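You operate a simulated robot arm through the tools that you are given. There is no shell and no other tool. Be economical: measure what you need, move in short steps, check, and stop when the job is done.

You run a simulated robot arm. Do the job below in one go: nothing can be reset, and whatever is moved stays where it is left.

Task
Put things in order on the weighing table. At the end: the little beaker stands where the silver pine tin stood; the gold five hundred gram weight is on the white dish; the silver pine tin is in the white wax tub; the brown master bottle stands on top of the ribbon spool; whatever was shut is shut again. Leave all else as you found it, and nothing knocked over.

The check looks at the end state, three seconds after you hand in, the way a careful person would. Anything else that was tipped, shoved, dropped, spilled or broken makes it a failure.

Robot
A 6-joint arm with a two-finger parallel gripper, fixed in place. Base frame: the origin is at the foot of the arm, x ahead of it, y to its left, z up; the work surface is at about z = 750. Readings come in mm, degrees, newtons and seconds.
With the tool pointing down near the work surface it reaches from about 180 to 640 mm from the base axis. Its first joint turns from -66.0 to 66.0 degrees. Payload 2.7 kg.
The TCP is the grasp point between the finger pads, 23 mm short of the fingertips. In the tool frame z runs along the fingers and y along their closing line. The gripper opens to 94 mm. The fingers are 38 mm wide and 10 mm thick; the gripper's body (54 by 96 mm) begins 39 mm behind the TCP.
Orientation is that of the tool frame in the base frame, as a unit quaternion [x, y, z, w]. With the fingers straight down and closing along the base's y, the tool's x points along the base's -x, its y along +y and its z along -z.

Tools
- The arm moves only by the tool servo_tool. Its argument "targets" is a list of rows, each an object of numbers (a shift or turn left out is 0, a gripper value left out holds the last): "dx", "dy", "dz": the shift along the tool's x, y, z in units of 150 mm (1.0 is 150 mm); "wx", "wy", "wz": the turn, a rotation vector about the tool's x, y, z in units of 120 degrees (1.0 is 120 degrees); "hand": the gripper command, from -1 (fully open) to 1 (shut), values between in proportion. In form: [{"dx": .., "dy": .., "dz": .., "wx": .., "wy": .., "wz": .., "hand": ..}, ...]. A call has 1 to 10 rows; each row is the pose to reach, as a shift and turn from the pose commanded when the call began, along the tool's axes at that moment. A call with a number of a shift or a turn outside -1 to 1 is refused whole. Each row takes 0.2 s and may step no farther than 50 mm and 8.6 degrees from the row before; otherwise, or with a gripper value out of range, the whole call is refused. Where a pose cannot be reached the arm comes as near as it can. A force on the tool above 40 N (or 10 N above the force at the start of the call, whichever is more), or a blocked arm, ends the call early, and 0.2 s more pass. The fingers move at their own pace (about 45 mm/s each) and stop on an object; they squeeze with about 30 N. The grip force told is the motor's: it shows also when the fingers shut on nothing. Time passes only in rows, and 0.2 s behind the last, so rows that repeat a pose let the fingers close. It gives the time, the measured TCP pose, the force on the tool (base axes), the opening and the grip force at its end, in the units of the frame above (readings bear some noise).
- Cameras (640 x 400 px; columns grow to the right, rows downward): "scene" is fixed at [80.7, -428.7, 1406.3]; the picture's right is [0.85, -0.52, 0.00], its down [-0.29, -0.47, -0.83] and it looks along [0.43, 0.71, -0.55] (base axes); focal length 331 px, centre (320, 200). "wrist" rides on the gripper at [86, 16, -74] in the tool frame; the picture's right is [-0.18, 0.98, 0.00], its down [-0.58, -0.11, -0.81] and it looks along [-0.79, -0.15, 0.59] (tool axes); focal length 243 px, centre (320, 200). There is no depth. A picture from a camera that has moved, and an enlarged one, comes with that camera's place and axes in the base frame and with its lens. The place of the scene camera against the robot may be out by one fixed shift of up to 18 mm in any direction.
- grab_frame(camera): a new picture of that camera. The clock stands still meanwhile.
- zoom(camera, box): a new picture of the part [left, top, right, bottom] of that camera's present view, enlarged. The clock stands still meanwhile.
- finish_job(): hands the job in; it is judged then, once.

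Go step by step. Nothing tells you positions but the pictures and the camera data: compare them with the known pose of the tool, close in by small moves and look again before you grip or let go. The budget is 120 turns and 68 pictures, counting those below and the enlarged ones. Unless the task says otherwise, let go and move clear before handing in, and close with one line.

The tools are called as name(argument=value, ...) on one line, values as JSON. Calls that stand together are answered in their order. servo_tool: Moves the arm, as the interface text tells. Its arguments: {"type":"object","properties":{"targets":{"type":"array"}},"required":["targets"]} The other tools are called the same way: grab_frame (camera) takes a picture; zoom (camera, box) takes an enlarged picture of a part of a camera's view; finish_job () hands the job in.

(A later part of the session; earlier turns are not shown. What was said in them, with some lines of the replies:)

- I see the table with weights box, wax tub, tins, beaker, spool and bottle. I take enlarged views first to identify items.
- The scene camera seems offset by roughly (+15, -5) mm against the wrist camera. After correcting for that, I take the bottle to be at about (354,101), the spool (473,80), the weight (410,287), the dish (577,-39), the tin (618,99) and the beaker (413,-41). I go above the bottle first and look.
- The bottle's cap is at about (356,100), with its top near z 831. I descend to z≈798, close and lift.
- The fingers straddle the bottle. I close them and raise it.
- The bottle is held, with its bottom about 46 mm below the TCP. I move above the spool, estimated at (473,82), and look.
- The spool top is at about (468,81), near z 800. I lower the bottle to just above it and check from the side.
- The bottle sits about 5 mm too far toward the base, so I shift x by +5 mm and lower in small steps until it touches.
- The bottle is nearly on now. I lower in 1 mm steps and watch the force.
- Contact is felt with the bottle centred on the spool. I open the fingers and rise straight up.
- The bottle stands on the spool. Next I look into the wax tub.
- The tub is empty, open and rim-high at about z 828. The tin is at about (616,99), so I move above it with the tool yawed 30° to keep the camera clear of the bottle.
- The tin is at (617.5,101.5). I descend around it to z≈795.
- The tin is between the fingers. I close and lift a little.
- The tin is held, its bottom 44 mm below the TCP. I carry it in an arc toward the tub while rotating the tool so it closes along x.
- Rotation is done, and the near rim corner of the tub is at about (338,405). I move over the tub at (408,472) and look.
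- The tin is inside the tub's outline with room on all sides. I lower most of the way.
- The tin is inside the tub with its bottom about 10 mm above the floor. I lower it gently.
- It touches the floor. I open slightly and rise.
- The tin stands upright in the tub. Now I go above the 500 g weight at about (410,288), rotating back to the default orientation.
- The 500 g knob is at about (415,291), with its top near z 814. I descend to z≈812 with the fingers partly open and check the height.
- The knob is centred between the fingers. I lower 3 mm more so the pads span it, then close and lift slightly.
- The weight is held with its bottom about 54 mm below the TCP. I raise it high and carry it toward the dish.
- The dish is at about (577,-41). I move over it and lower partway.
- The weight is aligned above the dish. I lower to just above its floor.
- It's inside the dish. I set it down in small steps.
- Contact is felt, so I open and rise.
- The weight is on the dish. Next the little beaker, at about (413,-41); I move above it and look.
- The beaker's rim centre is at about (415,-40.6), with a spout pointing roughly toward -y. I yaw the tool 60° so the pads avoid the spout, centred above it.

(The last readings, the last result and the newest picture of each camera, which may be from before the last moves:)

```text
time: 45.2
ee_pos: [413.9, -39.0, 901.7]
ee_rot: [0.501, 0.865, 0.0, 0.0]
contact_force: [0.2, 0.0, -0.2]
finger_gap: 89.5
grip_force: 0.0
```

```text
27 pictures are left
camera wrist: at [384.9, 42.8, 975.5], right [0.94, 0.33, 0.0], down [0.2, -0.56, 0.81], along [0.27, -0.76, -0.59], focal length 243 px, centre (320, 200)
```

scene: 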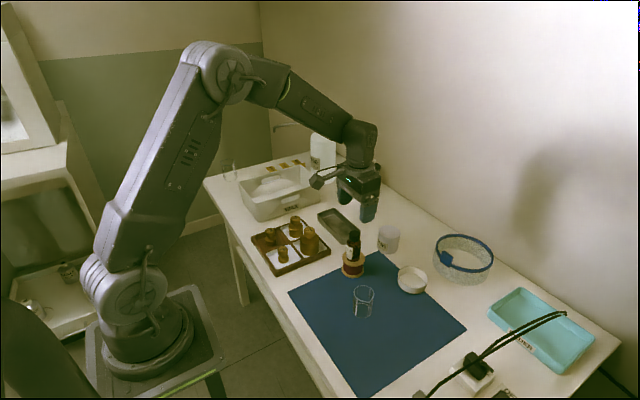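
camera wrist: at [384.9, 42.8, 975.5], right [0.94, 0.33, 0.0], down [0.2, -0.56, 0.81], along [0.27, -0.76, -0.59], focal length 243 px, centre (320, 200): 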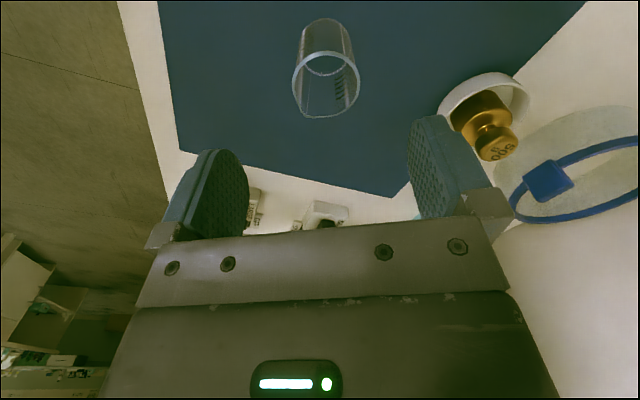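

I zoom to see the spout direction before closing in.

zoom(camera="wrist", box=[270, 0, 398, 130])

```text
3.08 times, centred on (334, 65) of wrist
camera zoom: at [384.9, 42.8, 975.5], right [0.94, 0.33, 0.0], down [0.2, -0.56, 0.81], along [0.27, -0.76, -0.59], focal length 746 px, centre (277, 615)
```

zoom: 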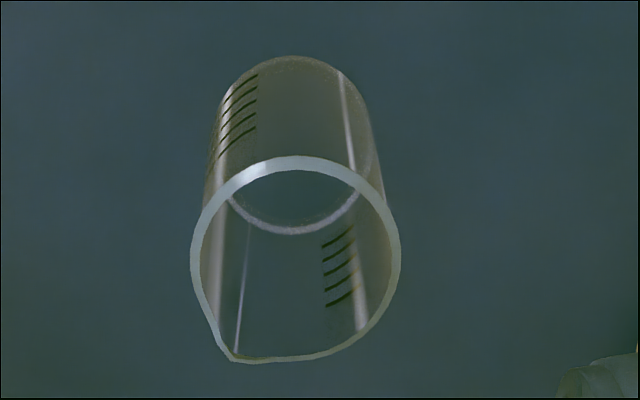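

The spout points to about -101° and is well off the pads' closing line. I descend around the beaker to z≈788.

servo_tool(targets=[{"dy": 0.013, "dz": 0.25, "hand": -0.9}, {"dy": 0.013, "dz": 0.5}, {"dy": 0.013, "dz": 0.65}, {"dy": 0.013, "dz": 0.758}, {"dy": 0.013, "dz": 0.758}])

grab_frame(camera="wrist")

```text
time: 46.4
ee_pos: [414.4, -39.4, 786.4]
ee_rot: [0.499, 0.866, 0.0, 0.0]
contact_force: [-0.4, -0.2, 1.3]
finger_gap: 89.4
grip_force: 0.0
```

```text
25 pictures are left
camera wrist: at [386.1, 43.1, 861.6], right [0.94, 0.33, 0.0], down [0.2, -0.56, 0.81], along [0.27, -0.76, -0.59], focal length 243 px, centre (320, 200)
```

wrist: 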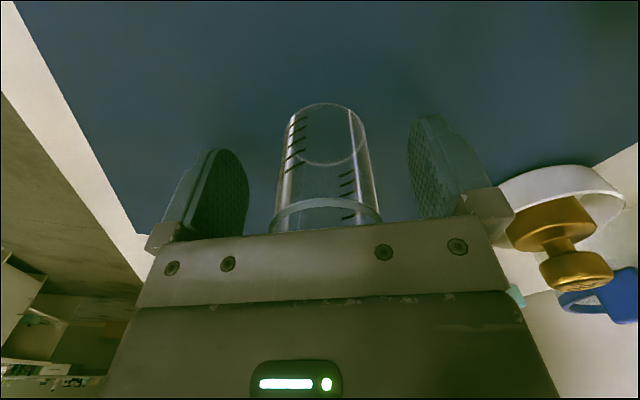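

The beaker is centred between the fingers. I close and lift.

servo_tool(targets=[{"hand": 0.0}, {"hand": 0.0}, {"hand": 0.3}, {"hand": 1}, {"hand": 1}, {"hand": 1}, {"dz": -0.05, "hand": 1}, {"dz": -0.3}, {"dz": -0.6}, {"dz": -0.6}])

grab_frame(camera="wrist")

```text
time: 48.6
ee_pos: [414.4, -38.0, 878.2]
ee_rot: [0.5, 0.866, -0.001, 0.001]
contact_force: [-0.3, 0.9, 0.9]
finger_gap: 44.1
grip_force: 30.3
```

```text
24 pictures are left
camera wrist: at [385.5, 43.5, 952.9], right [0.94, 0.33, 0.0], down [0.2, -0.56, 0.81], along [0.27, -0.76, -0.59], focal length 243 px, centre (320, 200)
```

wrist: 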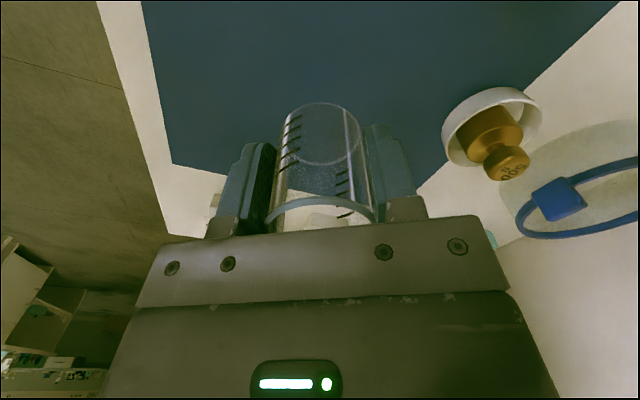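

The beaker is held, its bottom about 36 mm below the TCP. I raise it and carry it to above the tin's old place at (617,102).

servo_tool(targets=[{"dz": -0.3, "hand": 1}, {"dz": -0.55}, {"dx": 0.016, "dy": 0.2, "dz": -0.55}, {"dx": 0.032, "dy": 0.4, "dz": -0.55}, {"dx": 0.048, "dy": 0.6, "dz": -0.55}, {"dx": 0.065, "dy": 0.82, "dz": -0.55}, {"dx": 0.065, "dy": 0.82, "dz": -0.55}])

servo_tool(targets=[{"dx": 0.016, "dy": 0.2, "hand": 1}, {"dx": 0.032, "dy": 0.4}, {"dx": 0.048, "dy": 0.6}, {"dx": 0.066, "dy": 0.82}, {"dx": 0.066, "dy": 0.82}])

```text
time: 50.2
ee_pos: [516.1, 31.2, 959.6]
ee_rot: [0.5, 0.866, 0.0, 0.0]
contact_force: [-0.1, 1.2, -0.2]
finger_gap: 44.3
grip_force: 29.8
```

```text
time: 51.4
ee_pos: [618.2, 102.1, 960.2]
ee_rot: [0.5, 0.866, -0.001, 0.0]
contact_force: [0.6, -0.8, -0.7]
finger_gap: 44.4
grip_force: 30.2
```

I lower it toward the table and check with the scene camera.

servo_tool(targets=[{"dz": 0.3, "hand": 1}, {"dz": 0.6}, {"dz": 0.85}, {"dz": 0.98}, {"dz": 0.98}])

zoom(camera="scene", box=[310, 180, 470, 280])

```text
time: 52.6
ee_pos: [618.4, 100.8, 812.4]
ee_rot: [0.5, 0.866, 0.001, 0.001]
contact_force: [0.6, -0.3, -0.7]
finger_gap: 44.2
grip_force: 30.4
```

```text
4.00 times, centred on (390, 230) of scene
camera zoom: at [80.7, -428.7, 1406.3], right [0.85, -0.52, 0.0], down [-0.29, -0.47, -0.83], along [0.43, 0.71, -0.55], focal length 1323 px, centre (40, 80)
```

zoom: 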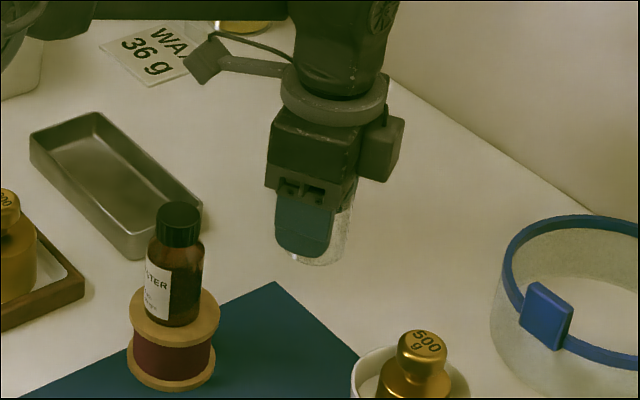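

Clear below. I lower in steps to contact.

servo_tool(targets=[{"dz": 0.06, "hand": 1}, {"dz": 0.12}, {"dz": 0.14}, {"dz": 0.155}, {"dz": 0.165}, {"dz": 0.172}, {"dz": 0.172}])

```text
time: 54.2
ee_pos: [619.2, 101.9, 789.5]
ee_rot: [0.5, 0.866, 0.001, 0.002]
contact_force: [-0.5, 1.5, 9.1]
finger_gap: 44.1
grip_force: 30.4
```

The beaker is on the table. I release gently and rise.

servo_tool(targets=[{"dz": -0.01, "hand": 1}, {"dz": -0.01, "hand": -0.05}, {"dz": -0.01, "hand": -0.2}, {"dz": -0.01, "hand": -0.5}, {"dz": -0.01, "hand": -0.5}, {"dz": -0.01, "hand": -0.5}, {"dz": -0.2}, {"dz": -0.5}, {"dz": -0.8}, {"dz": -0.95}])

grab_frame(camera="scene")

zoom(camera="scene", box=[310, 180, 470, 280])

```text
time: 56.4
ee_pos: [616.9, 100.1, 929.9]
ee_rot: [0.501, 0.866, 0.0, 0.0]
contact_force: [-0.1, 0.0, -0.6]
finger_gap: 70.6
grip_force: 0.1
```

```text
22 pictures are left
```

scene: 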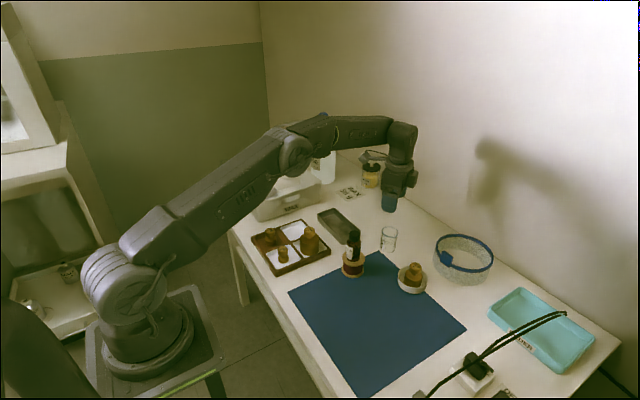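

```text
4.00 times, centred on (390, 230) of scene
camera zoom: at [80.7, -428.7, 1406.3], right [0.85, -0.52, 0.0], down [-0.29, -0.47, -0.83], along [0.43, 0.71, -0.55], focal length 1323 px, centre (40, 80)
```

zoom: 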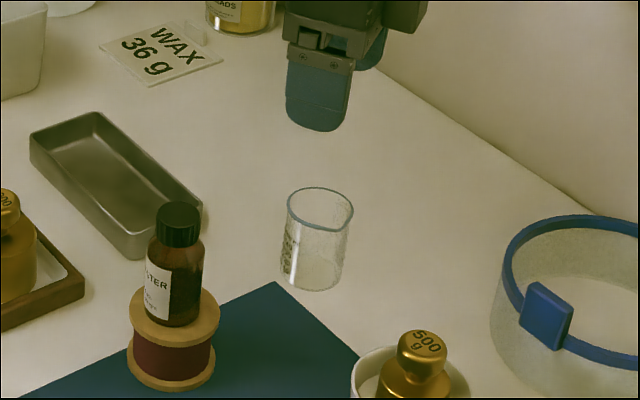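

The beaker stands upright where the tin stood, the weight is on the dish, the bottle is on the spool, the tin is in the tub, and the hand is clear. I hand in.

finish_job()

```text
The job is handed in.
```

The beaker stands in the tin's old place, the 500 g weight is on the white dish, the pine tin is in the wax tub and the master bottle is on the spool; I opened nothing, and nothing was knocked over.
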